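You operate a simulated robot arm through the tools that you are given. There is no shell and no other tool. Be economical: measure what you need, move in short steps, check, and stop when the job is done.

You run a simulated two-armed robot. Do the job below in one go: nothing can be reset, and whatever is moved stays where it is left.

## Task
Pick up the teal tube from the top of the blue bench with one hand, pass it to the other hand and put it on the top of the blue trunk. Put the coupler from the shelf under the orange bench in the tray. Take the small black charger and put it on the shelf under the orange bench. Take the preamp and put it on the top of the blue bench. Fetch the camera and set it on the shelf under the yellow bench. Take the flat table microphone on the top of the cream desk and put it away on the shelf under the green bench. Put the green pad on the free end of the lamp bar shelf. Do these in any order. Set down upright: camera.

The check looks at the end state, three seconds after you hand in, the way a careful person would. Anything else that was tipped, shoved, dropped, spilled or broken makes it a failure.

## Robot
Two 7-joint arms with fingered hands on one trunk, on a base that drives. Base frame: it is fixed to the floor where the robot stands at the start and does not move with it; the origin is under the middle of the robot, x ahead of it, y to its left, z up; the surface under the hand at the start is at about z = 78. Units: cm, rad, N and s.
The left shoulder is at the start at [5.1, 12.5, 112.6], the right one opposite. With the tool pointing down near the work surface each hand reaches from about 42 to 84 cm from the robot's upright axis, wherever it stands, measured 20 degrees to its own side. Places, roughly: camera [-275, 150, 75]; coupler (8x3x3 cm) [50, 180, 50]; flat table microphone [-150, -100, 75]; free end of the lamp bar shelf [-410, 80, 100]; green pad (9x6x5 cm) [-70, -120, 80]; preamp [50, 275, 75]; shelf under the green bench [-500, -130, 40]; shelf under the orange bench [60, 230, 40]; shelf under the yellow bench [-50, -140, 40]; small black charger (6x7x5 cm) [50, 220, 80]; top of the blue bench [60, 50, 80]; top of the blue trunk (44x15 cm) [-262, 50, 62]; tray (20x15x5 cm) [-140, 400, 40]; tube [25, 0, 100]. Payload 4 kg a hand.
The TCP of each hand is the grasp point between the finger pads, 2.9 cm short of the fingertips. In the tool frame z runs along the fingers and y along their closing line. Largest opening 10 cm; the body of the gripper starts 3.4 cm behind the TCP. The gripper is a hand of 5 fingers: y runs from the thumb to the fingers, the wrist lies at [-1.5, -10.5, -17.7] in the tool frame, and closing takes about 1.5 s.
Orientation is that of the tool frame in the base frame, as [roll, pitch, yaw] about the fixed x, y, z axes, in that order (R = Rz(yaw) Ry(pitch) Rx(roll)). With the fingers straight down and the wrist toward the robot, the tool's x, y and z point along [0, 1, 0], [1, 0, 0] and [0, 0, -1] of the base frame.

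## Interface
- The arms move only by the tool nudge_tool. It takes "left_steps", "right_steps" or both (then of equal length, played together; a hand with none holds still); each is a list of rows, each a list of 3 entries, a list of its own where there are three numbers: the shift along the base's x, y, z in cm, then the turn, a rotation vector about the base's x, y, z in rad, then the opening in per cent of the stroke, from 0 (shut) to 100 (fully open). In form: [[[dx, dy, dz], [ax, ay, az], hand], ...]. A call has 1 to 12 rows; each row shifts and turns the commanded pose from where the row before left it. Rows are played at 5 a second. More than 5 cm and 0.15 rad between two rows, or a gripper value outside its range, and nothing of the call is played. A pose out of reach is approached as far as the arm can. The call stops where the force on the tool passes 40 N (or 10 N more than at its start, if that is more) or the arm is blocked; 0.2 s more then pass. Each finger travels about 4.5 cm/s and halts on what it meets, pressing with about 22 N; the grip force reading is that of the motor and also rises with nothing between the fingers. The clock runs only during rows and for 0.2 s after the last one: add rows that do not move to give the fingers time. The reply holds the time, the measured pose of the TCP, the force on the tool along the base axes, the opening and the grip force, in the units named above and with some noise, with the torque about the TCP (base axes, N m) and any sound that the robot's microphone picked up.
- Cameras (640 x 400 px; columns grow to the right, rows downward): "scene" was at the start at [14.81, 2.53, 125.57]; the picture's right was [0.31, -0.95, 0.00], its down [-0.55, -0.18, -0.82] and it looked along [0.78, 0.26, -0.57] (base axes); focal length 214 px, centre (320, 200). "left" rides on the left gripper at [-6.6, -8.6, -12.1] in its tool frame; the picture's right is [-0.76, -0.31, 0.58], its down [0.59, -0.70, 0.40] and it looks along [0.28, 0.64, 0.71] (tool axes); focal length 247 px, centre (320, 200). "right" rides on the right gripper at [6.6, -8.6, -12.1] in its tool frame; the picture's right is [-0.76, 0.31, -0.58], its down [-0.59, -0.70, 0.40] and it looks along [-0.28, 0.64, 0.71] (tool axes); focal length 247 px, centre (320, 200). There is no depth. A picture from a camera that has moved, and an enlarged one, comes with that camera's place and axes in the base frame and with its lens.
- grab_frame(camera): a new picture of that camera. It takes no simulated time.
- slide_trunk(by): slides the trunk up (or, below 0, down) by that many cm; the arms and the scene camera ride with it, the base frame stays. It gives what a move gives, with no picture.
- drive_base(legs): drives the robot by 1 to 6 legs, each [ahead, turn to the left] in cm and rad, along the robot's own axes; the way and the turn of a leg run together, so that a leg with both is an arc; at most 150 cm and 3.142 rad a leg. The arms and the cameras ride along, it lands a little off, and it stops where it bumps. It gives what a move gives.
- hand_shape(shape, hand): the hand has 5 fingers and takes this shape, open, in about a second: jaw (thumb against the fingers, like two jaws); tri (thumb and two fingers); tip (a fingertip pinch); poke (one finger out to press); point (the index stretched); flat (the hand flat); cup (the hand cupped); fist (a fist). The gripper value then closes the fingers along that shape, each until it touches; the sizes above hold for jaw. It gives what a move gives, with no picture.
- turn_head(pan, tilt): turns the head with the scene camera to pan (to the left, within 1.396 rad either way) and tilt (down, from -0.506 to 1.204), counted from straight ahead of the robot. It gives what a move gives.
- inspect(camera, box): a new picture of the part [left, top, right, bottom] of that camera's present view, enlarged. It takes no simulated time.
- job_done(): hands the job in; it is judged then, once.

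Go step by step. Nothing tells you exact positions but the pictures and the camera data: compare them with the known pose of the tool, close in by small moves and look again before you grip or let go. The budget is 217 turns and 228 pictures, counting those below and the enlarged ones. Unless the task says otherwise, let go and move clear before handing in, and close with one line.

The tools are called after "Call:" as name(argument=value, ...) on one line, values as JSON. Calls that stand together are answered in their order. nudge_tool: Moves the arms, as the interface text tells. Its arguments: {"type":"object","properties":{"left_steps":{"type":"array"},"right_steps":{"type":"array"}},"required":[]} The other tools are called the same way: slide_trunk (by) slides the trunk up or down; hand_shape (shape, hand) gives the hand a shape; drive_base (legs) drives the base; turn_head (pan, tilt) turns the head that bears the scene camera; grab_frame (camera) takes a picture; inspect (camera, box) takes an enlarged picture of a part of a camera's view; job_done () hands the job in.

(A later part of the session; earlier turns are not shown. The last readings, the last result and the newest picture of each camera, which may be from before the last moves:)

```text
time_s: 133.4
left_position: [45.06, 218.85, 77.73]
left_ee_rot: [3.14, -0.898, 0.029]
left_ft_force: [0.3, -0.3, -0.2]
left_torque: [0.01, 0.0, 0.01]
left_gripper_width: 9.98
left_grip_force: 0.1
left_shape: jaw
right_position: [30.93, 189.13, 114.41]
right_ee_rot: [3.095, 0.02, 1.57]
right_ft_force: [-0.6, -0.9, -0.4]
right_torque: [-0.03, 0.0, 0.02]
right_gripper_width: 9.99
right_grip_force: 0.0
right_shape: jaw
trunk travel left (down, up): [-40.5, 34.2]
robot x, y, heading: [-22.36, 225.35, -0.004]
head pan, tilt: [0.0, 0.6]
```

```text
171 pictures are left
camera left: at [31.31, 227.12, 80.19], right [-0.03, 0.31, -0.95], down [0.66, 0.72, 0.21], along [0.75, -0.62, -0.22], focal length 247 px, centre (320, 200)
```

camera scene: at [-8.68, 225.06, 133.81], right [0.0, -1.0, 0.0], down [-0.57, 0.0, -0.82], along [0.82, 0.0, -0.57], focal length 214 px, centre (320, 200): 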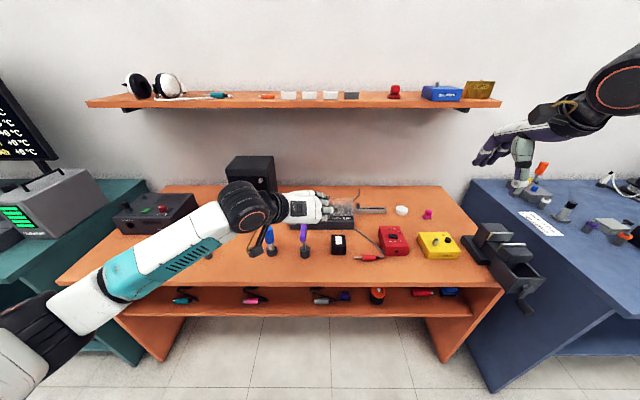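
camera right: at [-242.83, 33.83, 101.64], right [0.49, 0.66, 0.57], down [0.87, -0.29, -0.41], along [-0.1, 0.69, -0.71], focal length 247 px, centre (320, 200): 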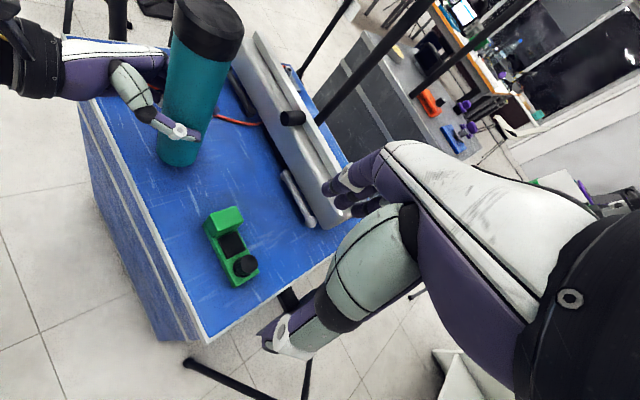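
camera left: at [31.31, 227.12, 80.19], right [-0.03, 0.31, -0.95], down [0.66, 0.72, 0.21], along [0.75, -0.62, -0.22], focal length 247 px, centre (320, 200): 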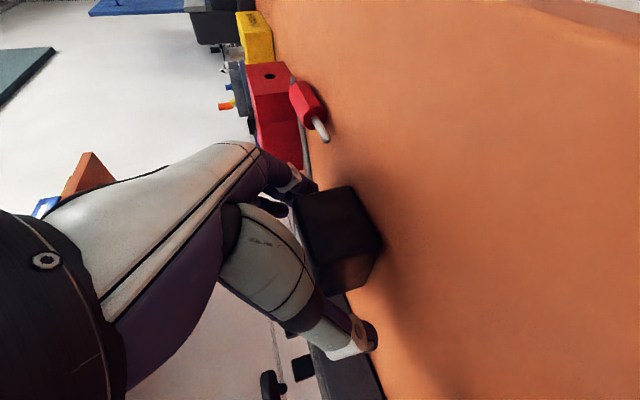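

Call:
nudge_tool(left_steps=[[[0.2, 0, -0.8], [0, 0, 0], 100], [[0, 0, 0], [0, 0, 0], 60], [[0, 0, 0], [0, 0, 0], 30], [[0, 0, 0], [0, 0, 0], 0], [[0, 0, 0], [0, 0, 0], 0], [[0, 0, 0], [0, 0, 0], 0], [[0, 0, 0], [0, 0, 0], 0], [[0, 0, 0], [0, 0, 0], 0], [[0, 0, 0], [0, 0, 0], 0]])

Call:
grab_frame(camera="left")

```text
time_s: 135.4
left_position: [45.28, 218.76, 76.97]
left_ee_rot: [3.142, -0.899, 0.026]
left_ft_force: [1.2, 0.5, -0.2]
left_torque: [0.06, 0.01, -0.01]
left_gripper_width: 4.67
left_grip_force: 21.7
left_shape: jaw
right_position: [30.88, 189.04, 114.5]
right_ee_rot: [3.095, 0.019, 1.571]
right_ft_force: [0.4, 0.1, 0.8]
right_torque: [-0.03, 0.01, 0.0]
right_gripper_width: 9.98
right_grip_force: 0.1
right_shape: jaw
trunk travel left (down, up): [-40.5, 34.2]
robot x, y, heading: [-22.45, 225.41, -0.001]
head pan, tilt: [0.0, 0.6]
```

```text
170 pictures are left
camera left: at [31.51, 227.13, 79.42], right [-0.03, 0.31, -0.95], down [0.66, 0.72, 0.21], along [0.75, -0.62, -0.22], focal length 247 px, centre (320, 200)
```

left: 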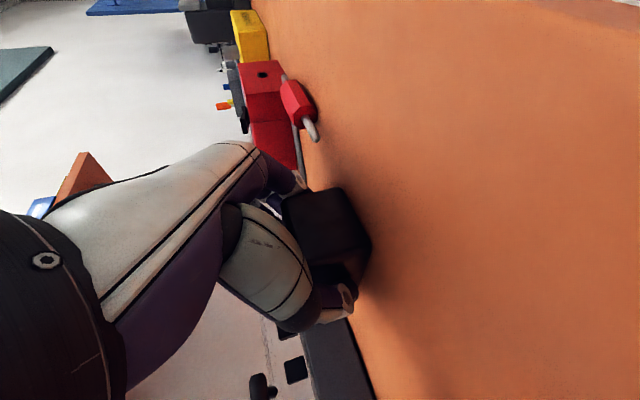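

Charger gripped. I'll lift it, draw the left hand back clear of the bench edge and pull the right hand back too.

Call:
nudge_tool(left_steps=[[[0, 0, 2], [0, 0, 0], 0], [[0, 0, 2.5], [0, 0, 0], 0], [[0, 0, 2.5], [0, 0, 0], 0], [[0, 0, 2.5], [0, 0, 0], 0], [[-2.5, 1, 1.5], [0, 0, 0], 0], [[-3, 2, 0], [0, 0, 0], 0], [[-3, 2, 0], [0, 0, 0], 0], [[-3, 2.5, 0], [0, 0, 0], 0], [[-3, 2.5, 0], [0, 0, 0], 0], [[-3, 3, 0], [0, 0, 0], 0], [[-3, 3, 0], [0, 0, 0], 0], [[-3, 3, 0], [0, 0, 0], 0]], right_steps=[[[0, 0, 0], [0, 0, 0], 100], [[0, 0, 0], [0, 0, 0], 100], [[0, 0, 0], [0, 0, 0], 100], [[0, 0, 0], [0, 0, 0], 100], [[-2, 0, 0], [0, 0, 0], 100], [[-2, 0, 0], [0, 0, 0], 100], [[-2, 0, 0], [0, 0, 0], 100], [[-2, 0, 0], [0, 0, 0], 100], [[-2, 0, 0], [0, 0, 0], 100], [[-1, 0, 0], [0, 0, 0], 100], [[0, 0, 0], [0, 0, 0], 100], [[0, 0, 0], [0, 0, 0], 100]])

Call:
grab_frame(camera="scene")

Call:
inspect(camera="scene", box=[160, 260, 340, 360])

```text
time_s: 138.0
left_position: [21.52, 237.93, 88.01]
left_ee_rot: [3.14, -0.899, 0.027]
left_ft_force: [0.2, 1.1, -1.9]
left_torque: [0.0, 0.01, 0.01]
left_gripper_width: 4.67
left_grip_force: 22.1
left_shape: jaw
right_position: [19.69, 189.22, 114.48]
right_ee_rot: [3.095, 0.019, 1.571]
right_ft_force: [-0.9, 0.1, 0.6]
right_torque: [-0.01, -0.03, -0.01]
right_gripper_width: 9.98
right_grip_force: 0.1
right_shape: jaw
trunk travel left (down, up): [-40.5, 34.2]
robot x, y, heading: [-22.47, 225.36, 0.001]
head pan, tilt: [0.0, 0.6]
```

```text
169 pictures are left
camera scene: at [-8.77, 225.16, 133.83], right [0.0, -1.0, 0.0], down [-0.56, 0.0, -0.83], along [0.83, 0.0, -0.56], focal length 214 px, centre (320, 200)
```

scene: 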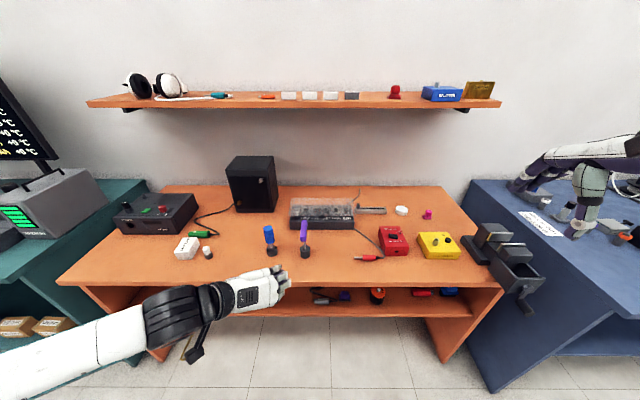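

```text
3.56 times, centred on (250, 310) of scene
camera zoom: at [-8.77, 225.16, 133.83], right [0.0, -1.0, 0.0], down [-0.56, 0.0, -0.83], along [0.83, 0.0, -0.56], focal length 763 px, centre (569, -191)
```

zoom: 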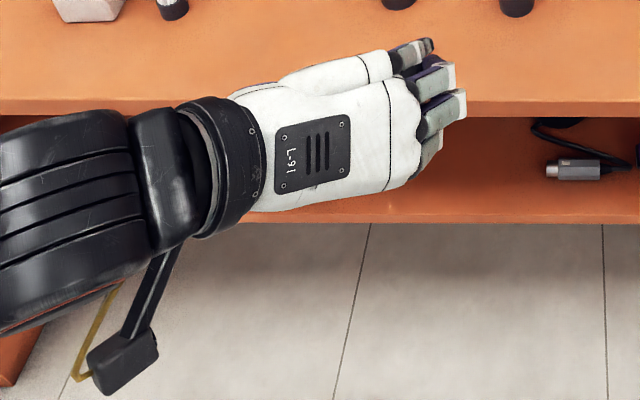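

I'll lower the trunk 35 cm so the hand faces the shelf opening, then look.

Call:
slide_trunk(by=-35)

Call:
grab_frame(camera="scene")

Call:
grab_frame(camera="left")

```text
time_s: 141.4
left_position: [21.75, 237.83, 53.25]
left_ee_rot: [3.139, -0.9, 0.028]
left_ft_force: [-0.1, 0.1, -3.1]
left_torque: [-0.02, 0.03, -0.01]
left_gripper_width: 4.63
left_grip_force: 22.1
left_shape: jaw
right_position: [19.76, 189.1, 79.56]
right_ee_rot: [3.094, 0.018, 1.57]
right_ft_force: [0.5, -0.8, 0.0]
right_torque: [0.0, -0.01, -0.01]
right_gripper_width: 10.0
right_grip_force: 0.1
right_shape: jaw
trunk travel left (down, up): [-5.5, 69.2]
robot x, y, heading: [-22.44, 225.32, 0.002]
head pan, tilt: [0.0, 0.6]
```

```text
167 pictures are left
camera scene: at [3.34, 225.12, 97.45], right [0.0, -1.0, 0.0], down [-0.57, 0.0, -0.82], along [0.82, 0.0, -0.57], focal length 214 px, centre (320, 200)
```

scene: 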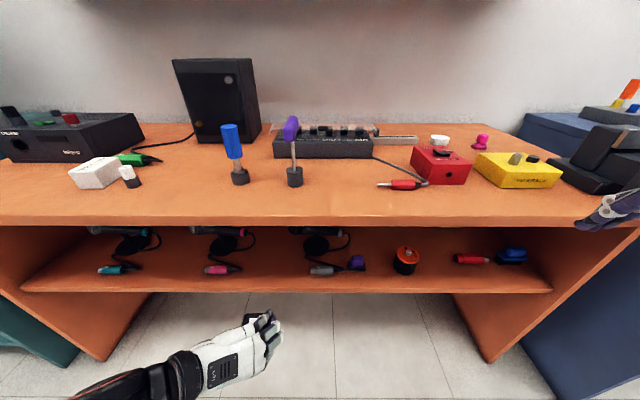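

```text
166 pictures are left
camera left: at [8.09, 246.12, 55.47], right [-0.03, 0.31, -0.95], down [0.66, 0.72, 0.21], along [0.75, -0.62, -0.22], focal length 247 px, centre (320, 200)
```

left: 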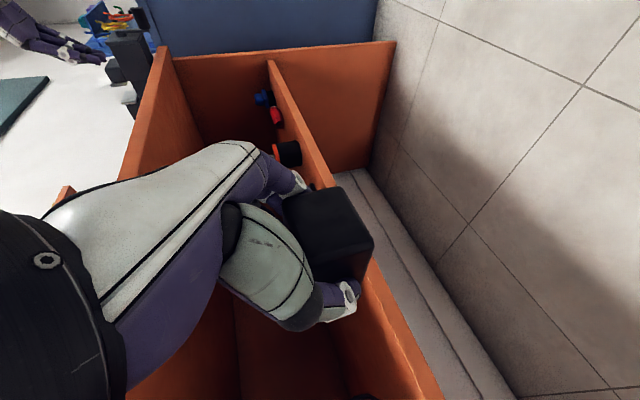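

The shelf gap between the pink and grey plugs, y about 231–245, is free. I'll slide the charger in over the shelf.

Call:
nudge_tool(left_steps=[[[2, 0, 0], [0, 0, 0], 0], [[2, 0, 0], [0, 0, 0], 0], [[2, 0, 0], [0, 0, 0], 0], [[2, 0, 0], [0, 0, 0], 0], [[2, 0, 0], [0, 0, 0], 0], [[2, 0, 0], [0, 0, 0], 0], [[2, 0, 0], [0, 0, 0], 0], [[2, 0, 0], [0, 0, 0], 0], [[2, 0, 0], [0, 0, 0], 0], [[2, 0, 0], [0, 0, 0], 0], [[1.2, 0, 0], [0, 0, 0], 0], [[0, 0, 0], [0, 0, 0], 0]])

Call:
grab_frame(camera="scene")

Call:
grab_frame(camera="left")

```text
time_s: 144.0
left_position: [42.98, 237.87, 52.97]
left_ee_rot: [3.138, -0.9, 0.028]
left_ft_force: [0.8, -1.0, -2.6]
left_torque: [0.0, 0.03, 0.0]
left_gripper_width: 4.68
left_grip_force: 21.9
left_shape: jaw
right_position: [19.7, 189.1, 79.45]
right_ee_rot: [3.097, 0.02, 1.572]
right_ft_force: [-0.1, 0.0, -0.5]
right_torque: [-0.02, 0.04, 0.02]
right_gripper_width: 10.0
right_grip_force: 0.0
right_shape: jaw
trunk travel left (down, up): [-5.5, 69.2]
robot x, y, heading: [-22.04, 225.42, 0.003]
head pan, tilt: [0.0, 0.6]
```

```text
165 pictures are left
camera scene: at [3.36, 225.12, 97.44], right [0.0, -1.0, 0.0], down [-0.57, 0.0, -0.82], along [0.82, 0.0, -0.57], focal length 214 px, centre (320, 200)
```

scene: 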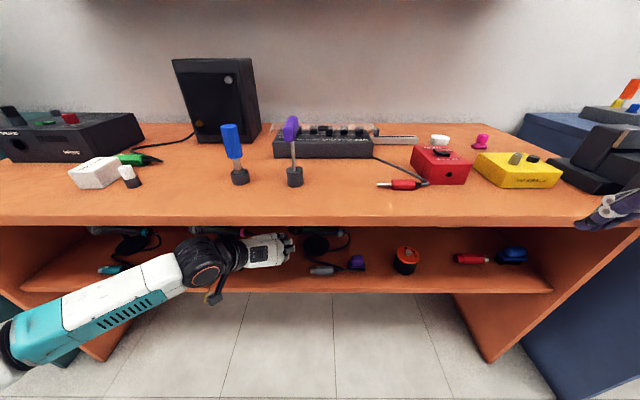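

```text
164 pictures are left
camera left: at [29.27, 246.08, 55.43], right [-0.03, 0.3, -0.95], down [0.66, 0.72, 0.21], along [0.75, -0.62, -0.22], focal length 247 px, centre (320, 200)
```

left: 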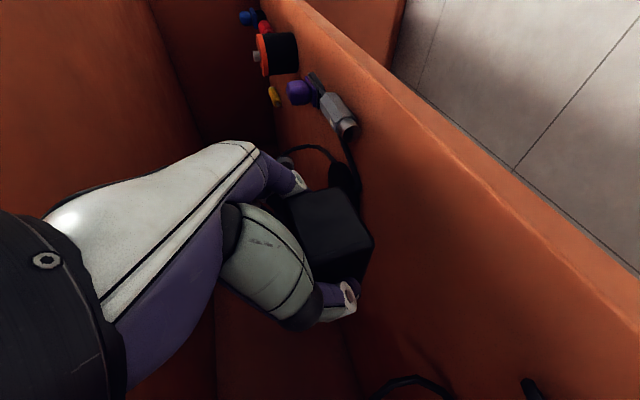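

Call:
inspect(camera="left", box=[240, 50, 480, 350])

Call:
inspect(camera="scene", box=[180, 215, 380, 315])

```text
1.33 times, centred on (360, 200) of left
camera zoom: at [29.27, 246.08, 55.43], right [-0.03, 0.3, -0.95], down [0.66, 0.72, 0.21], along [0.75, -0.62, -0.22], focal length 329 px, centre (267, 200)
```

zoom: 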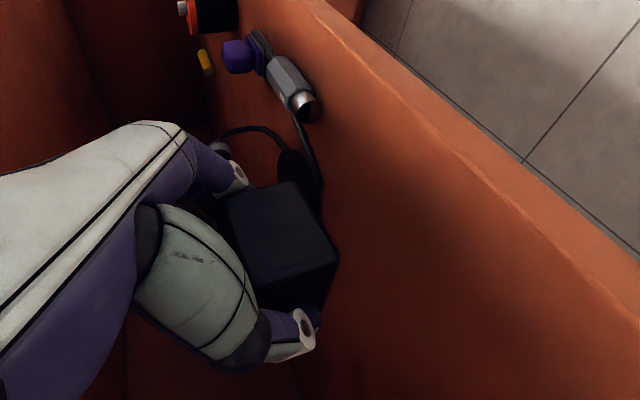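

```text
3.20 times, centred on (280, 265) of scene
camera zoom: at [3.36, 225.12, 97.44], right [0.0, -1.0, 0.0], down [-0.57, 0.0, -0.82], along [0.82, 0.0, -0.57], focal length 686 px, centre (448, -8)
```

zoom: 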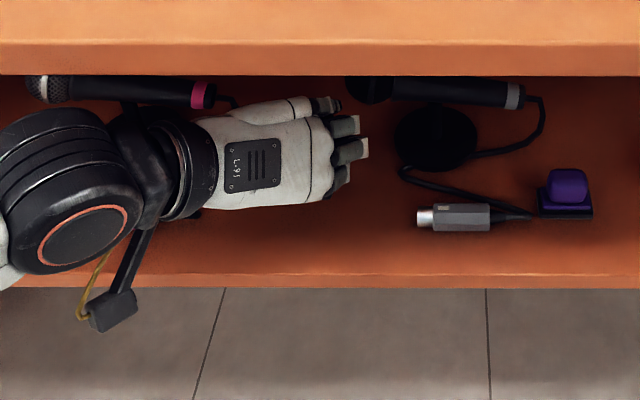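

Clear of the cable. I'll lower in small steps until contact.

Call:
nudge_tool(left_steps=[[[0, 0, -0.6], [0, 0, 0], 0], [[0, 0, -0.6], [0, 0, 0], 0], [[0, 0, -0.4], [0, 0, 0], 0], [[0, 0, 0], [0, 0, 0], 0]])

Call:
nudge_tool(left_steps=[[[0, 0, -0.3], [0, 0, 0], 0], [[0, 0, 0], [0, 0, 0], 0]])

Call:
nudge_tool(left_steps=[[[0, 0, -0.3], [0, 0, 0], 0], [[0, 0, 0], [0, 0, 0], 0]])

Call:
grab_frame(camera="left")

```text
time_s: 145.0
left_position: [42.87, 237.79, 51.39]
left_ee_rot: [-3.141, -0.897, 0.026]
left_ft_force: [0.1, -0.1, -2.1]
left_torque: [0.0, 0.01, 0.01]
left_gripper_width: 4.62
left_grip_force: 21.7
left_shape: jaw
right_position: [19.74, 189.21, 79.55]
right_ee_rot: [3.098, 0.019, 1.57]
right_ft_force: [0.0, -0.7, 0.6]
right_torque: [-0.02, -0.01, 0.01]
right_gripper_width: 9.97
right_grip_force: 0.0
right_shape: jaw
trunk travel left (down, up): [-5.5, 69.2]
robot x, y, heading: [-22.24, 225.38, 0.008]
head pan, tilt: [0.0, 0.6]
```

```text
time_s: 145.6
left_position: [42.95, 237.82, 51.01]
left_ee_rot: [3.138, -0.898, 0.03]
left_ft_force: [-1.4, 0.8, -2.0]
left_torque: [0.02, 0.05, -0.04]
left_gripper_width: 4.66
left_grip_force: 22.4
left_shape: jaw
right_position: [19.79, 189.16, 79.52]
right_ee_rot: [3.096, 0.02, 1.569]
right_ft_force: [-0.4, 0.4, 0.3]
right_torque: [-0.02, 0.02, -0.02]
right_gripper_width: 9.98
right_grip_force: 0.1
right_shape: jaw
trunk travel left (down, up): [-5.5, 69.2]
robot x, y, heading: [-22.33, 225.17, -0.0]
head pan, tilt: [0.0, 0.6]
```

```text
time_s: 146.2
left_position: [42.95, 237.8, 50.72]
left_ee_rot: [3.138, -0.899, 0.029]
left_ft_force: [0.0, -0.2, -1.8]
left_torque: [0.02, 0.04, 0.05]
left_gripper_width: 4.66
left_grip_force: 22.1
left_shape: jaw
right_position: [19.74, 189.09, 79.56]
right_ee_rot: [3.096, 0.019, 1.571]
right_ft_force: [-0.3, 0.5, 0.0]
right_torque: [-0.01, 0.02, -0.01]
right_gripper_width: 9.98
right_grip_force: 0.0
right_shape: jaw
trunk travel left (down, up): [-5.5, 69.2]
robot x, y, heading: [-22.45, 225.48, 0.0]
head pan, tilt: [0.0, 0.6]
```

```text
161 pictures are left
camera left: at [29.29, 246.12, 53.22], right [-0.03, 0.31, -0.95], down [0.66, 0.72, 0.21], along [0.75, -0.62, -0.22], focal length 247 px, centre (320, 200)
```

left: 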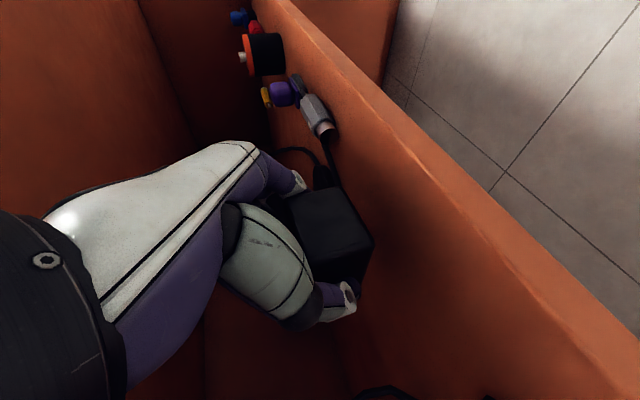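

Call:
nudge_tool(left_steps=[[[0, 0, -0.3], [0, 0, 0], 0], [[0, 0, 0], [0, 0, 0], 0]])

Call:
nudge_tool(left_steps=[[[0, 0, -0.3], [0, 0, 0], 0], [[0, 0, 0], [0, 0, 0], 0]])

Call:
nudge_tool(left_steps=[[[0, 0, -0.2], [0, 0, 0], 0], [[0, 0, 0], [0, 0, 0], 0]])

```text
time_s: 146.8
left_position: [42.83, 237.76, 50.48]
left_ee_rot: [3.139, -0.899, 0.028]
left_ft_force: [0.4, -0.2, -2.8]
left_torque: [0.01, -0.01, -0.02]
left_gripper_width: 4.64
left_grip_force: 22.2
left_shape: jaw
right_position: [19.75, 189.14, 79.44]
right_ee_rot: [3.095, 0.019, 1.57]
right_ft_force: [-0.1, 0.1, 0.2]
right_torque: [-0.01, 0.0, 0.0]
right_gripper_width: 9.98
right_grip_force: 0.1
right_shape: jaw
trunk travel left (down, up): [-5.5, 69.2]
robot x, y, heading: [-22.03, 225.41, 0.002]
head pan, tilt: [0.0, 0.6]
```

```text
time_s: 147.4
left_position: [42.96, 237.89, 50.22]
left_ee_rot: [3.139, -0.899, 0.026]
left_ft_force: [0.1, 0.1, -2.1]
left_torque: [0.01, 0.05, 0.01]
left_gripper_width: 4.68
left_grip_force: 22.1
left_shape: jaw
right_position: [19.78, 189.29, 79.47]
right_ee_rot: [3.096, 0.02, 1.571]
right_ft_force: [-1.0, 0.5, -0.1]
right_torque: [0.01, -0.01, 0.02]
right_gripper_width: 9.99
right_grip_force: 0.0
right_shape: jaw
trunk travel left (down, up): [-5.5, 69.2]
robot x, y, heading: [-22.27, 225.42, 0.001]
head pan, tilt: [0.0, 0.6]
```

```text
time_s: 148.0
left_position: [42.93, 237.82, 50.08]
left_ee_rot: [3.141, -0.898, 0.026]
left_ft_force: [0.8, -1.1, -2.4]
left_torque: [-0.03, 0.01, 0.03]
left_gripper_width: 4.65
left_grip_force: 22.0
left_shape: jaw
right_position: [19.67, 189.05, 79.45]
right_ee_rot: [3.096, 0.02, 1.57]
right_ft_force: [-0.4, -0.3, -0.4]
right_torque: [0.01, 0.03, -0.01]
right_gripper_width: 10.0
right_grip_force: 0.0
right_shape: jaw
trunk travel left (down, up): [-5.5, 69.2]
robot x, y, heading: [-22.39, 225.61, 0.003]
head pan, tilt: [0.0, 0.6]
```

Call:
nudge_tool(left_steps=[[[0, 0, -0.3], [0, 0, 0], 0], [[0, 0, -0.3], [0, 0, 0], 0], [[0, 0, 0], [0, 0, 0], 0]])

Call:
grab_frame(camera="left")

Call:
nudge_tool(left_steps=[[[0, 0, -0.3], [0, 0, 0], 0], [[0, 0, 0], [0, 0, 0], 0]])

```text
time_s: 148.8
left_position: [42.88, 237.84, 49.45]
left_ee_rot: [3.14, -0.899, 0.028]
left_ft_force: [-0.5, -0.1, -2.4]
left_torque: [-0.05, 0.04, 0.02]
left_gripper_width: 4.62
left_grip_force: 22.1
left_shape: jaw
right_position: [19.82, 189.22, 79.52]
right_ee_rot: [3.095, 0.019, 1.57]
right_ft_force: [0.1, -0.4, 0.6]
right_torque: [0.0, 0.02, 0.02]
right_gripper_width: 10.02
right_grip_force: 0.1
right_shape: jaw
trunk travel left (down, up): [-5.5, 69.2]
robot x, y, heading: [-22.46, 225.34, -0.0]
head pan, tilt: [0.0, 0.6]
```

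```text
160 pictures are left
camera left: at [29.25, 246.18, 51.89], right [-0.03, 0.31, -0.95], down [0.66, 0.72, 0.21], along [0.75, -0.62, -0.22], focal length 247 px, centre (320, 200)
```

left: 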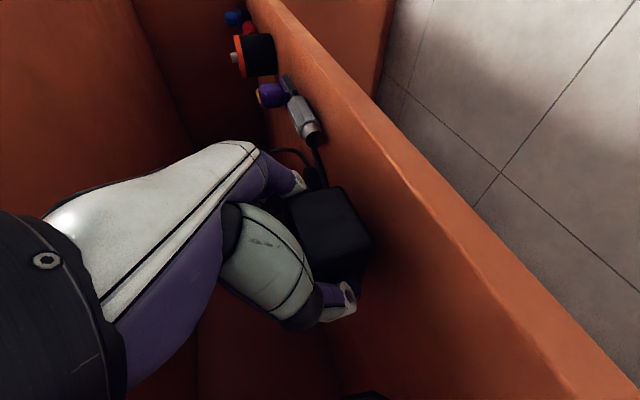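

```text
time_s: 149.4
left_position: [42.93, 237.92, 49.04]
left_ee_rot: [3.14, -0.898, 0.026]
left_ft_force: [-0.2, 0.8, -2.4]
left_torque: [0.01, 0.0, -0.01]
left_gripper_width: 4.63
left_grip_force: 22.2
left_shape: jaw
right_position: [19.65, 189.19, 79.53]
right_ee_rot: [3.097, 0.018, 1.57]
right_ft_force: [0.2, -0.1, 0.0]
right_torque: [-0.02, 0.01, 0.02]
right_gripper_width: 10.01
right_grip_force: 0.0
right_shape: jaw
trunk travel left (down, up): [-5.5, 69.2]
robot x, y, heading: [-22.2, 225.42, 0.002]
head pan, tilt: [0.0, 0.6]
```

Call:
nudge_tool(left_steps=[[[0, 0, -0.3], [0, 0, 0], 0], [[0, 0, -0.2], [0, 0, 0], 0], [[0, 0, 0], [0, 0, 0], 0]])

Call:
nudge_tool(left_steps=[[[0, 0, -0.3], [0, 0, 0], 0], [[0, 0, 0], [0, 0, 0], 0]])

Call:
inspect(camera="left", box=[280, 120, 440, 300])

```text
time_s: 150.2
left_position: [42.9, 237.87, 48.59]
left_ee_rot: [3.137, -0.898, 0.031]
left_ft_force: [-0.3, 0.1, -2.6]
left_torque: [-0.01, -0.01, -0.02]
left_gripper_width: 4.65
left_grip_force: 22.1
left_shape: jaw
right_position: [19.75, 189.13, 79.47]
right_ee_rot: [3.095, 0.019, 1.57]
right_ft_force: [-0.2, 0.5, 0.4]
right_torque: [-0.02, 0.01, -0.01]
right_gripper_width: 9.99
right_grip_force: 0.0
right_shape: jaw
trunk travel left (down, up): [-5.5, 69.2]
robot x, y, heading: [-22.54, 225.13, 0.002]
head pan, tilt: [0.0, 0.6]
```

```text
time_s: 150.8
left_position: [42.88, 237.93, 48.3]
left_ee_rot: [3.14, -0.899, 0.027]
left_ft_force: [0.6, -0.3, -1.7]
left_torque: [-0.01, 0.04, 0.0]
left_gripper_width: 4.65
left_grip_force: 21.4
left_shape: jaw
right_position: [19.79, 189.26, 79.47]
right_ee_rot: [3.096, 0.018, 1.57]
right_ft_force: [-0.4, -0.3, 0.1]
right_torque: [-0.02, 0.01, 0.0]
right_gripper_width: 9.99
right_grip_force: 0.1
right_shape: jaw
trunk travel left (down, up): [-5.5, 69.2]
robot x, y, heading: [-22.07, 225.48, -0.001]
head pan, tilt: [0.0, 0.6]
```

```text
2.22 times, centred on (360, 210) of left
camera zoom: at [29.21, 246.21, 50.74], right [-0.03, 0.3, -0.95], down [0.66, 0.72, 0.21], along [0.75, -0.62, -0.22], focal length 549 px, centre (231, 178)
```

zoom: 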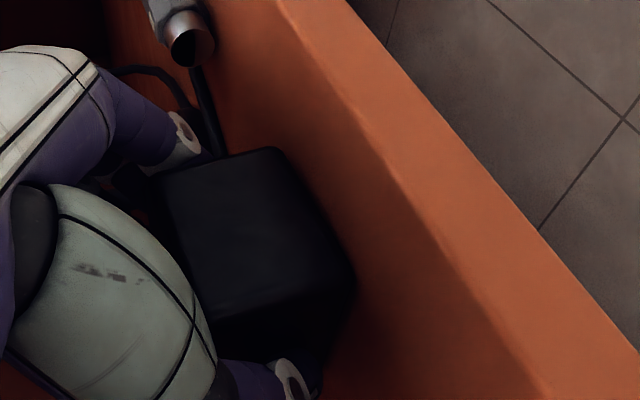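

Call:
nudge_tool(left_steps=[[[0, 0, -0.3], [0, 0, 0], 0], [[0, 0, -0.2], [0, 0, 0], 0], [[0, 0, 0], [0, 0, 0], 0]])

Call:
nudge_tool(left_steps=[[[0, 0, -0.3], [0, 0, 0], 0], [[0, 0, 0], [0, 0, 0], 0]])

Call:
nudge_tool(left_steps=[[[0, 0, -0.3], [0, 0, 0], 0], [[0, 0, 0], [0, 0, 0], 0]])

Call:
inspect(camera="left", box=[280, 120, 440, 300])

```text
time_s: 151.6
left_position: [42.99, 237.79, 47.85]
left_ee_rot: [3.141, -0.904, 0.025]
left_ft_force: [-2.7, 0.6, 6.3]
left_torque: [0.08, -0.06, 0.08]
left_gripper_width: 4.69
left_grip_force: 22.5
left_shape: jaw
right_position: [19.81, 189.07, 79.66]
right_ee_rot: [3.095, 0.016, 1.571]
right_ft_force: [0.1, 0.4, 0.5]
right_torque: [0.02, 0.01, -0.01]
right_gripper_width: 9.99
right_grip_force: 0.1
right_shape: jaw
trunk travel left (down, up): [-5.5, 69.2]
robot x, y, heading: [-22.3, 225.33, 0.002]
head pan, tilt: [0.0, 0.6]
```

```text
time_s: 152.2
left_position: [42.94, 237.82, 47.76]
left_ee_rot: [3.137, -0.905, 0.029]
left_ft_force: [-3.6, 1.6, 15.4]
left_torque: [-0.03, -0.25, 0.13]
left_gripper_width: 4.67
left_grip_force: 21.7
left_shape: jaw
right_position: [19.6, 189.22, 79.57]
right_ee_rot: [3.092, 0.016, 1.57]
right_ft_force: [1.1, -0.3, -0.5]
right_torque: [-0.01, -0.02, -0.02]
right_gripper_width: 9.97
right_grip_force: 0.0
right_shape: jaw
trunk travel left (down, up): [-5.5, 69.2]
robot x, y, heading: [-22.24, 225.18, -0.004]
head pan, tilt: [0.0, 0.6]
```

```text
time_s: 152.8
left_position: [42.91, 237.79, 47.53]
left_ee_rot: [3.136, -0.907, 0.031]
left_ft_force: [-5.2, 1.5, 24.1]
left_torque: [-0.12, -0.35, 0.19]
left_gripper_width: 4.76
left_grip_force: 22.0
left_shape: jaw
right_position: [19.58, 189.15, 79.54]
right_ee_rot: [3.092, 0.016, 1.569]
right_ft_force: [0.2, 0.2, -0.6]
right_torque: [0.0, 0.02, 0.01]
right_gripper_width: 10.0
right_grip_force: 0.1
right_shape: jaw
trunk travel left (down, up): [-5.5, 69.2]
robot x, y, heading: [-21.97, 225.37, 0.002]
head pan, tilt: [0.0, 0.6]
```

```text
2.22 times, centred on (360, 210) of left
camera zoom: at [29.28, 246.12, 49.93], right [-0.02, 0.3, -0.95], down [0.66, 0.72, 0.21], along [0.75, -0.62, -0.22], focal length 549 px, centre (231, 178)
```

zoom: 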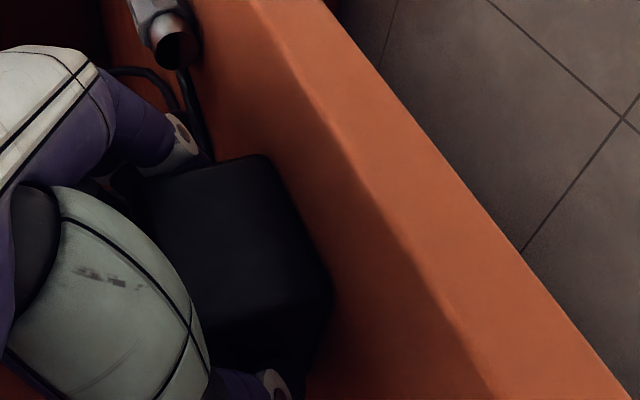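

It's touching, and I pressed a little more than needed. I'll ease up, open part-way and withdraw.

Call:
nudge_tool(left_steps=[[[0, 0, 0.5], [0, 0, 0], 0], [[0, 0, 0], [0, 0, 0], 30], [[0, 0, 0], [0, 0, 0], 60], [[0, 0, 0], [0, 0, 0], 75], [[0, 0, 0], [0, 0, 0], 75], [[0, 0, 0], [0, 0, 0], 75], [[0, 0, 0], [0, 0, 0], 75]])

Call:
nudge_tool(left_steps=[[[-1.2, 0, 0.9], [0, 0, 0], 75], [[-1.5, 0, 1.1], [0, 0, 0], 75], [[-1.5, 0, 1], [0, 0, 0], 75], [[-2, 0, 0.8], [0, 0, 0], 75], [[-2, 0, 0.5], [0, 0, 0], 75], [[-3, 0, 0], [0, 0, 0], 75], [[-3, 0, 0], [0, 0, 0], 75], [[-3, 0, 0], [0, 0, 0], 75], [[-3, 0, 0], [0, 0, 0], 75], [[-3, 0, 0], [0, 0, 0], 75], [[0, 0, 0], [0, 0, 0], 100]])

Call:
inspect(camera="scene", box=[180, 215, 380, 315])

Call:
grab_frame(camera="left")

```text
time_s: 154.4
left_position: [42.98, 237.94, 47.78]
left_ee_rot: [3.141, -0.897, 0.026]
left_ft_force: [-0.2, -0.3, 0.6]
left_torque: [0.05, 0.0, 0.02]
left_gripper_width: 7.46
left_grip_force: 0.1
left_shape: jaw
right_position: [19.81, 189.25, 79.54]
right_ee_rot: [3.094, 0.018, 1.571]
right_ft_force: [0.6, 0.0, -0.9]
right_torque: [0.0, -0.02, -0.02]
right_gripper_width: 9.99
right_grip_force: 0.1
right_shape: jaw
trunk travel left (down, up): [-5.5, 69.2]
robot x, y, heading: [-22.61, 225.42, -0.003]
head pan, tilt: [0.0, 0.6]
```

```text
time_s: 156.8
left_position: [19.98, 237.74, 51.63]
left_ee_rot: [3.138, -0.899, 0.028]
left_ft_force: [-0.2, -0.1, 1.3]
left_torque: [0.02, 0.0, 0.01]
left_gripper_width: 9.97
left_grip_force: 0.1
left_shape: jaw
left hand out of reach, approached as far as the arm can: row 10
right_position: [19.83, 189.23, 79.46]
right_ee_rot: [3.094, 0.019, 1.569]
right_ft_force: [0.6, -0.5, -0.3]
right_torque: [-0.03, -0.02, -0.02]
right_gripper_width: 10.01
right_grip_force: 0.0
right_shape: jaw
trunk travel left (down, up): [-5.5, 69.2]
robot x, y, heading: [-22.53, 225.39, 0.004]
head pan, tilt: [0.0, 0.6]
```

```text
3.20 times, centred on (280, 265) of scene
camera zoom: at [3.34, 225.12, 97.45], right [0.0, -1.0, 0.0], down [-0.57, 0.0, -0.82], along [0.82, 0.0, -0.57], focal length 686 px, centre (448, -8)
```

zoom: 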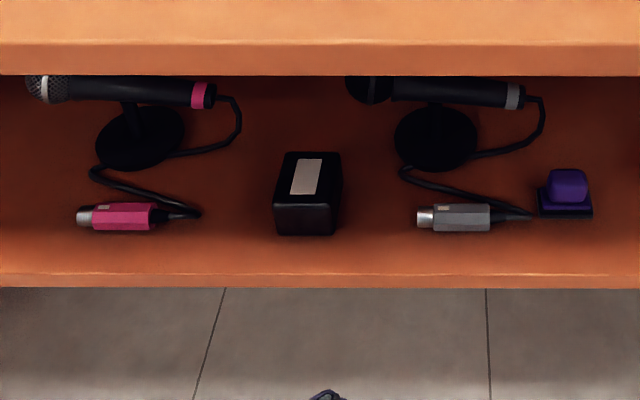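

```text
156 pictures are left
camera left: at [6.27, 246.02, 54.03], right [-0.03, 0.3, -0.95], down [0.66, 0.72, 0.21], along [0.75, -0.62, -0.22], focal length 247 px, centre (320, 200)
```

left: 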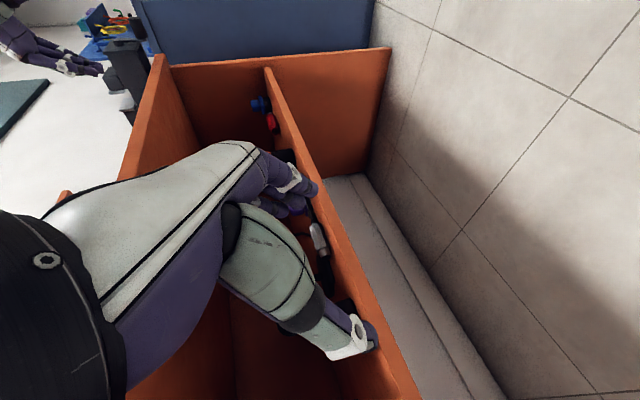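

The charger sits well on the shelf. Next is the coupler: I'll re-station the base at y about 202 for the right hand.

Call:
drive_base(legs=[[-15, 0], [0, 0.6], [-39, 0], [0, -0.6], [41, 0]])

Call:
inspect(camera="scene", box=[300, 210, 460, 310])

Call:
grab_frame(camera="scene")

```text
time_s: 165.7
left_position: [14.72, 215.7, 51.57]
left_ee_rot: [3.138, -0.898, 0.026]
left_ft_force: [-0.5, 0.2, -0.7]
left_torque: [-0.01, 0.01, 0.0]
left_gripper_width: 10.0
left_grip_force: 0.0
left_shape: jaw
right_position: [14.15, 167.13, 79.55]
right_ee_rot: [3.095, 0.019, 1.562]
right_ft_force: [-0.3, -0.1, 0.4]
right_torque: [-0.02, 0.01, -0.01]
right_gripper_width: 10.01
right_grip_force: 0.0
right_shape: jaw
trunk travel left (down, up): [-5.5, 69.2]
robot x, y, heading: [-27.64, 203.75, -0.005]
head pan, tilt: [0.0, 0.6]
```

```text
4.00 times, centred on (380, 260) of scene
camera zoom: at [-1.98, 203.15, 97.45], right [0.0, -1.0, 0.0], down [-0.57, 0.0, -0.82], along [0.82, 0.0, -0.57], focal length 858 px, centre (80, -40)
```

zoom: 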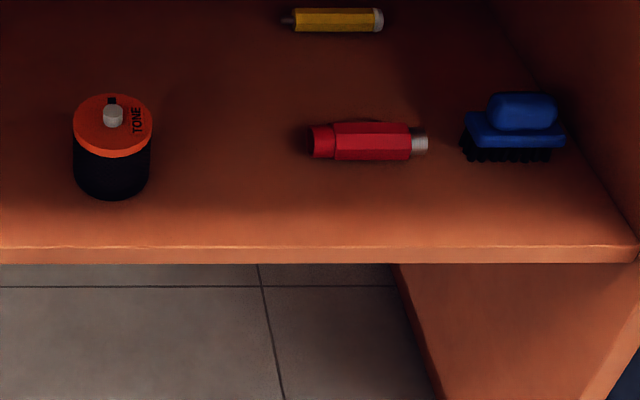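

```text
154 pictures are left
camera scene: at [-1.98, 203.15, 97.45], right [0.0, -1.0, 0.0], down [-0.57, 0.0, -0.82], along [0.82, 0.0, -0.57], focal length 214 px, centre (320, 200)
```

scene: 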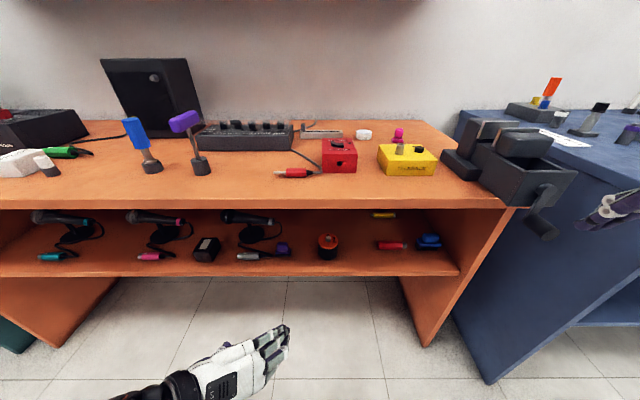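

The red barrel, 8–9 cm long at [46, 180], is the coupler; the yellow piece behind it has a plug pin. I'll lower the right hand in front of the shelf with a slight forward tilt and a smaller opening.

Call:
nudge_tool(right_steps=[[[0, 1.1, -2.3], [0, -0.03, 0], 60], [[0, 1.1, -2.3], [0, -0.03, 0], 60], [[0, 1.1, -2.3], [0, -0.03, 0], 60], [[0, 1.1, -2.3], [0, -0.03, 0], 60], [[0, 1.1, -2.3], [0, -0.03, 0], 60], [[0, 1.1, -2.3], [0, -0.03, 0], 60], [[0, 1.1, -2.3], [0, -0.03, 0], 60], [[0, 1.1, -2.3], [0, -0.03, 0], 60], [[0, 1.1, -2.3], [0, -0.03, 0], 60], [[0, 1.1, -2.3], [0, -0.03, 0], 60], [[0, 1.1, -2.3], [0, -0.03, 0], 60], [[0, 1, -1], [0, -0.03, 0], 60]])

Call:
grab_frame(camera="right")

Call:
grab_frame(camera="scene")

```text
time_s: 168.3
left_position: [14.73, 215.59, 51.65]
left_ee_rot: [3.137, -0.899, 0.024]
left_ft_force: [0.8, 0.8, -0.1]
left_torque: [0.01, 0.0, 0.0]
left_gripper_width: 10.0
left_grip_force: 0.0
left_shape: jaw
right_position: [19.08, 168.96, 59.77]
right_ee_rot: [2.738, 0.013, 1.56]
right_ft_force: [0.6, 0.7, 0.1]
right_torque: [-0.01, 0.01, 0.0]
right_gripper_width: 6.0
right_grip_force: 0.0
right_shape: jaw
right hand out of reach, approached as far as the arm can: row 1, 2, 3, 4, 5, 6, 7, 9, 10, 11, 12
trunk travel left (down, up): [-5.5, 69.2]
robot x, y, heading: [-27.78, 203.52, -0.004]
head pan, tilt: [0.0, 0.6]
```

```text
153 pictures are left
camera right: at [6.52, 175.86, 67.37], right [0.05, -0.75, 0.66], down [-0.5, -0.59, -0.64], along [0.87, -0.3, -0.4], focal length 247 px, centre (320, 200)
```

right: 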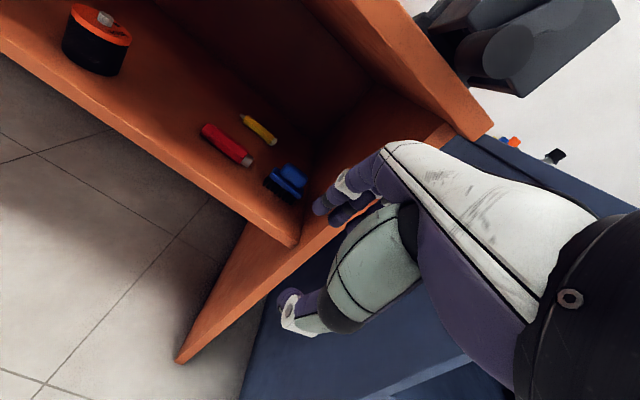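

```text
152 pictures are left
camera scene: at [-1.98, 203.14, 97.45], right [-0.01, -1.0, 0.0], down [-0.57, 0.0, -0.82], along [0.82, 0.0, -0.57], focal length 214 px, centre (320, 200)
```

scene: 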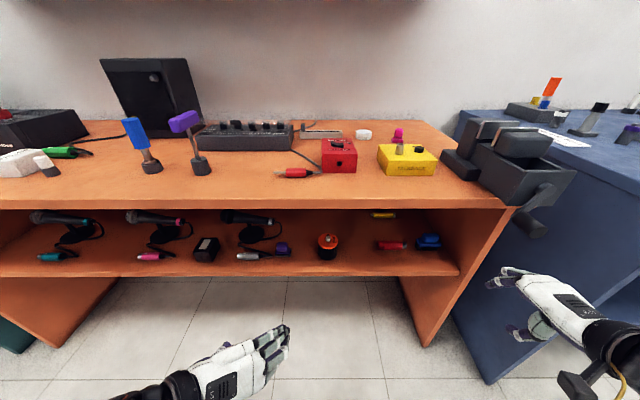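

Call:
nudge_tool(right_steps=[[[0.5, 2, 0], [0, 0, 0], 60], [[0.5, 2, 0], [0, 0, 0], 60], [[0.5, 2, 0], [0, 0, 0], 60], [[0.5, 2, 0], [0, 0, 0], 60], [[0.5, 2, -1], [0, 0, 0], 60], [[0.5, 1, -1.5], [0, 0, 0], 60], [[0, 0, -2], [0, 0, 0], 60], [[0, 0, -2], [0, 0, 0], 60], [[0, 0, 0], [0, 0, 0], 60]])

Call:
grab_frame(camera="right")

```text
time_s: 170.3
left_position: [14.8, 215.77, 51.53]
left_ee_rot: [3.14, -0.898, 0.024]
left_ft_force: [0.5, 0.2, -0.2]
left_torque: [0.02, -0.05, -0.02]
left_gripper_width: 9.98
left_grip_force: 0.1
left_shape: jaw
right_position: [21.75, 169.06, 60.75]
right_ee_rot: [2.737, 0.015, 1.562]
right_ft_force: [0.3, 0.5, 0.1]
right_torque: [-0.04, 0.08, 0.01]
right_gripper_width: 6.02
right_grip_force: 0.0
right_shape: jaw
right hand out of reach, approached as far as the arm can: row 1, 2, 3, 4, 5, 6, 7, 8
trunk travel left (down, up): [-5.5, 69.2]
robot x, y, heading: [-27.18, 203.08, 0.0]
head pan, tilt: [0.0, 0.6]
```

```text
151 pictures are left
camera right: at [9.09, 175.83, 68.4], right [0.05, -0.75, 0.66], down [-0.49, -0.59, -0.63], along [0.87, -0.3, -0.4], focal length 247 px, centre (320, 200)
```

right: 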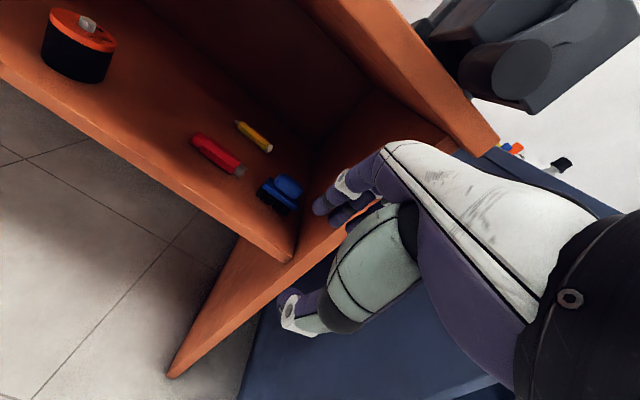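

The arm is too folded there to go lower. I'll back the base off, extend the arm to a comfortable pose in free space, and use the base to carry the hand in over the shelf.

Call:
drive_base(legs=[[-26, 0]])

Call:
nudge_tool(right_steps=[[[2, 0.5, 0], [0, 0, 0], 60], [[2, 0.5, 0], [0, 0, 0], 60], [[2, 1, 0], [0, 0, 0], 60], [[2, 1, -1], [0, 0, 0], 60], [[2, 1, -1], [0, 0, 0], 60], [[2, 1, -1], [0, 0, 0], 60], [[2, 1, -1], [0, 0, 0], 60], [[2, 1.2, -1], [0, 0, 0], 60], [[1, 1.2, -1.5], [0, 0, 0], 60], [[0, 1.2, -1.5], [0, 0, 0], 60], [[0, 1.2, -1.5], [0, 0, 0], 60], [[0, 1.2, 0], [0, 0, 0], 60]])

Call:
grab_frame(camera="right")

```text
time_s: 172.2
left_position: [-11.06, 215.61, 51.61]
left_ee_rot: [3.139, -0.899, 0.019]
left_ft_force: [1.0, 0.1, -0.4]
left_torque: [-0.01, -0.02, -0.01]
left_gripper_width: 9.99
left_grip_force: 0.1
left_shape: jaw
right_position: [-4.5, 168.71, 60.8]
right_ee_rot: [2.737, 0.014, 1.553]
right_ft_force: [0.7, -0.8, 0.1]
right_torque: [-0.02, -0.02, -0.02]
right_gripper_width: 6.01
right_grip_force: 0.0
right_shape: jaw
trunk travel left (down, up): [-5.5, 69.2]
robot x, y, heading: [-53.6, 203.68, -0.008]
head pan, tilt: [0.0, 0.6]
```

```text
time_s: 174.8
left_position: [-10.99, 215.77, 51.62]
left_ee_rot: [3.138, -0.899, 0.02]
left_ft_force: [0.3, 0.1, -0.2]
left_torque: [0.03, -0.03, 0.0]
left_gripper_width: 9.97
left_grip_force: 0.3
left_shape: jaw
right_position: [10.8, 175.58, 57.88]
right_ee_rot: [2.739, 0.014, 1.556]
right_ft_force: [-0.4, 0.5, 0.0]
right_torque: [-0.02, 0.02, -0.01]
right_gripper_width: 6.0
right_grip_force: 0.1
right_shape: jaw
right hand out of reach, approached as far as the arm can: row 1, 2, 3, 4, 5, 6, 11, 12
trunk travel left (down, up): [-5.5, 69.2]
robot x, y, heading: [-53.61, 203.55, -0.007]
head pan, tilt: [0.0, 0.6]
```

```text
150 pictures are left
camera right: at [-1.81, 182.53, 65.46], right [0.04, -0.75, 0.66], down [-0.5, -0.59, -0.63], along [0.87, -0.3, -0.4], focal length 247 px, centre (320, 200)
```

right: 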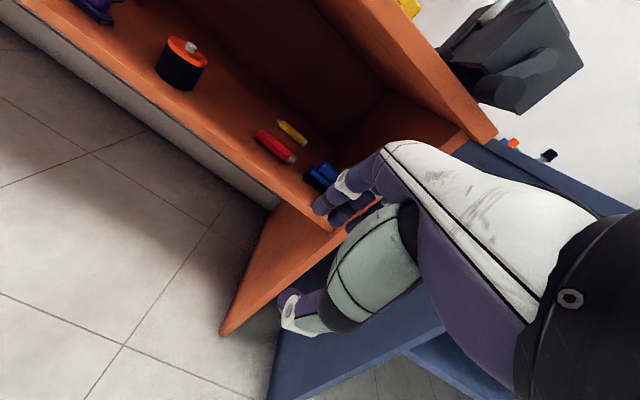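

Call:
nudge_tool(right_steps=[[[1, 0, -1.5], [0, 0, 0], 60], [[1, 0, -1.5], [0, 0, 0], 60], [[1, 0, -1.5], [0, 0, 0], 60], [[1, 0.5, -1.5], [0, 0, 0], 60], [[0, 0.5, -1], [0, 0, 0], 60], [[0, 1, 0], [0, 0, 0], 60], [[0, 1, 0], [0, 0, 0], 60], [[0, 1, 0], [0, 0, 0], 60], [[0, 0, 0], [0, 0, 0], 60]])

```text
time_s: 176.8
left_position: [-11.01, 215.71, 51.61]
left_ee_rot: [3.139, -0.898, 0.02]
left_ft_force: [0.1, -0.4, -0.3]
left_torque: [0.02, 0.01, 0.02]
left_gripper_width: 10.0
left_grip_force: 0.0
left_shape: jaw
right_position: [11.89, 175.15, 54.44]
right_ee_rot: [2.738, 0.008, 1.563]
right_ft_force: [-0.1, 0.0, 1.1]
right_torque: [-0.01, -0.01, -0.03]
right_gripper_width: 6.0
right_grip_force: 0.1
right_shape: jaw
right hand out of reach, approached as far as the arm can: row 1, 2, 3, 4, 5, 6, 7, 8
trunk travel left (down, up): [-5.5, 69.2]
robot x, y, heading: [-53.63, 203.8, -0.0]
head pan, tilt: [0.0, 0.6]
```

I'll use the trunk for height and a small base turn for the sideways offset, then check before driving in.

Call:
slide_trunk(by=-3.6)

Call:
drive_base(legs=[[0, 0.07], [15, 0]])

Call:
nudge_tool(right_steps=[[[0, 0, 0], [0, 0, 0], 50], [[0, 0, 0], [0, 0, 0], 50]])

Call:
grab_frame(camera="right")

Call:
grab_frame(camera="scene")

```text
time_s: 177.6
left_position: [-11.24, 215.78, 46.6]
left_ee_rot: [3.138, -0.851, 0.018]
left_ft_force: [0.3, 0.7, 0.2]
left_torque: [0.0, 0.0, 0.0]
left_gripper_width: 9.95
left_grip_force: 0.1
left_shape: jaw
right_position: [11.59, 174.9, 48.3]
right_ee_rot: [2.786, 0.008, 1.561]
right_ft_force: [0.1, -0.9, 0.5]
right_torque: [0.02, -0.02, 0.01]
right_gripper_width: 6.01
right_grip_force: 0.1
right_shape: jaw
trunk travel left (down, up): [-1.9, 72.8]
robot x, y, heading: [-53.65, 203.87, -0.002]
head pan, tilt: [0.0, 0.6]
```

```text
time_s: 179.5
left_position: [3.15, 219.68, 46.5]
left_ee_rot: [3.138, -0.851, 0.092]
left_ft_force: [0.4, -0.1, -0.7]
left_torque: [0.01, 0.01, -0.02]
left_gripper_width: 9.97
left_grip_force: 0.0
left_shape: jaw
right_position: [28.96, 180.78, 48.34]
right_ee_rot: [2.787, 0.009, 1.636]
right_ft_force: [-0.2, 0.1, 0.2]
right_torque: [-0.03, -0.01, 0.01]
right_gripper_width: 6.0
right_grip_force: 0.0
right_shape: jaw
trunk travel left (down, up): [-1.9, 72.8]
robot x, y, heading: [-38.09, 205.04, 0.072]
head pan, tilt: [0.0, 0.6]
```

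```text
time_s: 180.1
left_position: [3.19, 219.78, 46.51]
left_ee_rot: [3.138, -0.853, 0.092]
left_ft_force: [0.1, -0.9, 0.6]
left_torque: [0.03, 0.01, -0.01]
left_gripper_width: 9.99
left_grip_force: 0.0
left_shape: jaw
right_position: [29.04, 180.84, 48.24]
right_ee_rot: [2.786, 0.01, 1.633]
right_ft_force: [0.6, -0.6, -0.5]
right_torque: [0.0, 0.02, 0.02]
right_gripper_width: 5.02
right_grip_force: 0.0
right_shape: jaw
trunk travel left (down, up): [-1.9, 72.8]
robot x, y, heading: [-37.8, 204.72, 0.067]
head pan, tilt: [0.0, 0.6]
```

```text
149 pictures are left
camera right: at [16.35, 186.69, 56.54], right [0.13, -0.74, 0.66], down [-0.48, -0.63, -0.61], along [0.87, -0.23, -0.44], focal length 247 px, centre (320, 200)
```

right: 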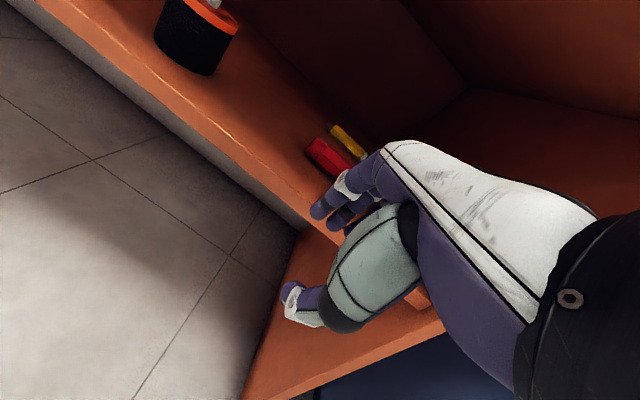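

```text
148 pictures are left
camera scene: at [-10.56, 206.32, 93.57], right [0.07, -1.0, 0.0], down [-0.56, -0.04, -0.82], along [0.82, 0.06, -0.57], focal length 214 px, centre (320, 200)
```

scene: 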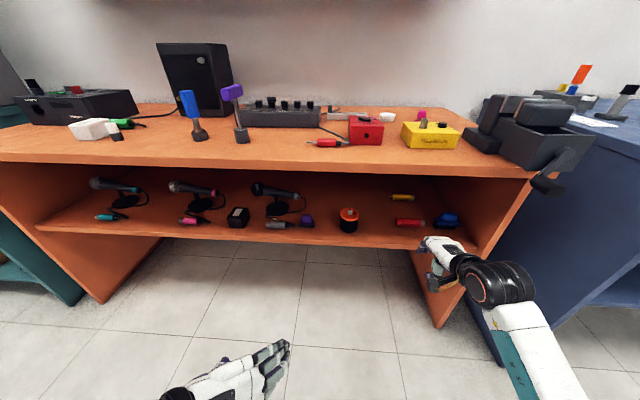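

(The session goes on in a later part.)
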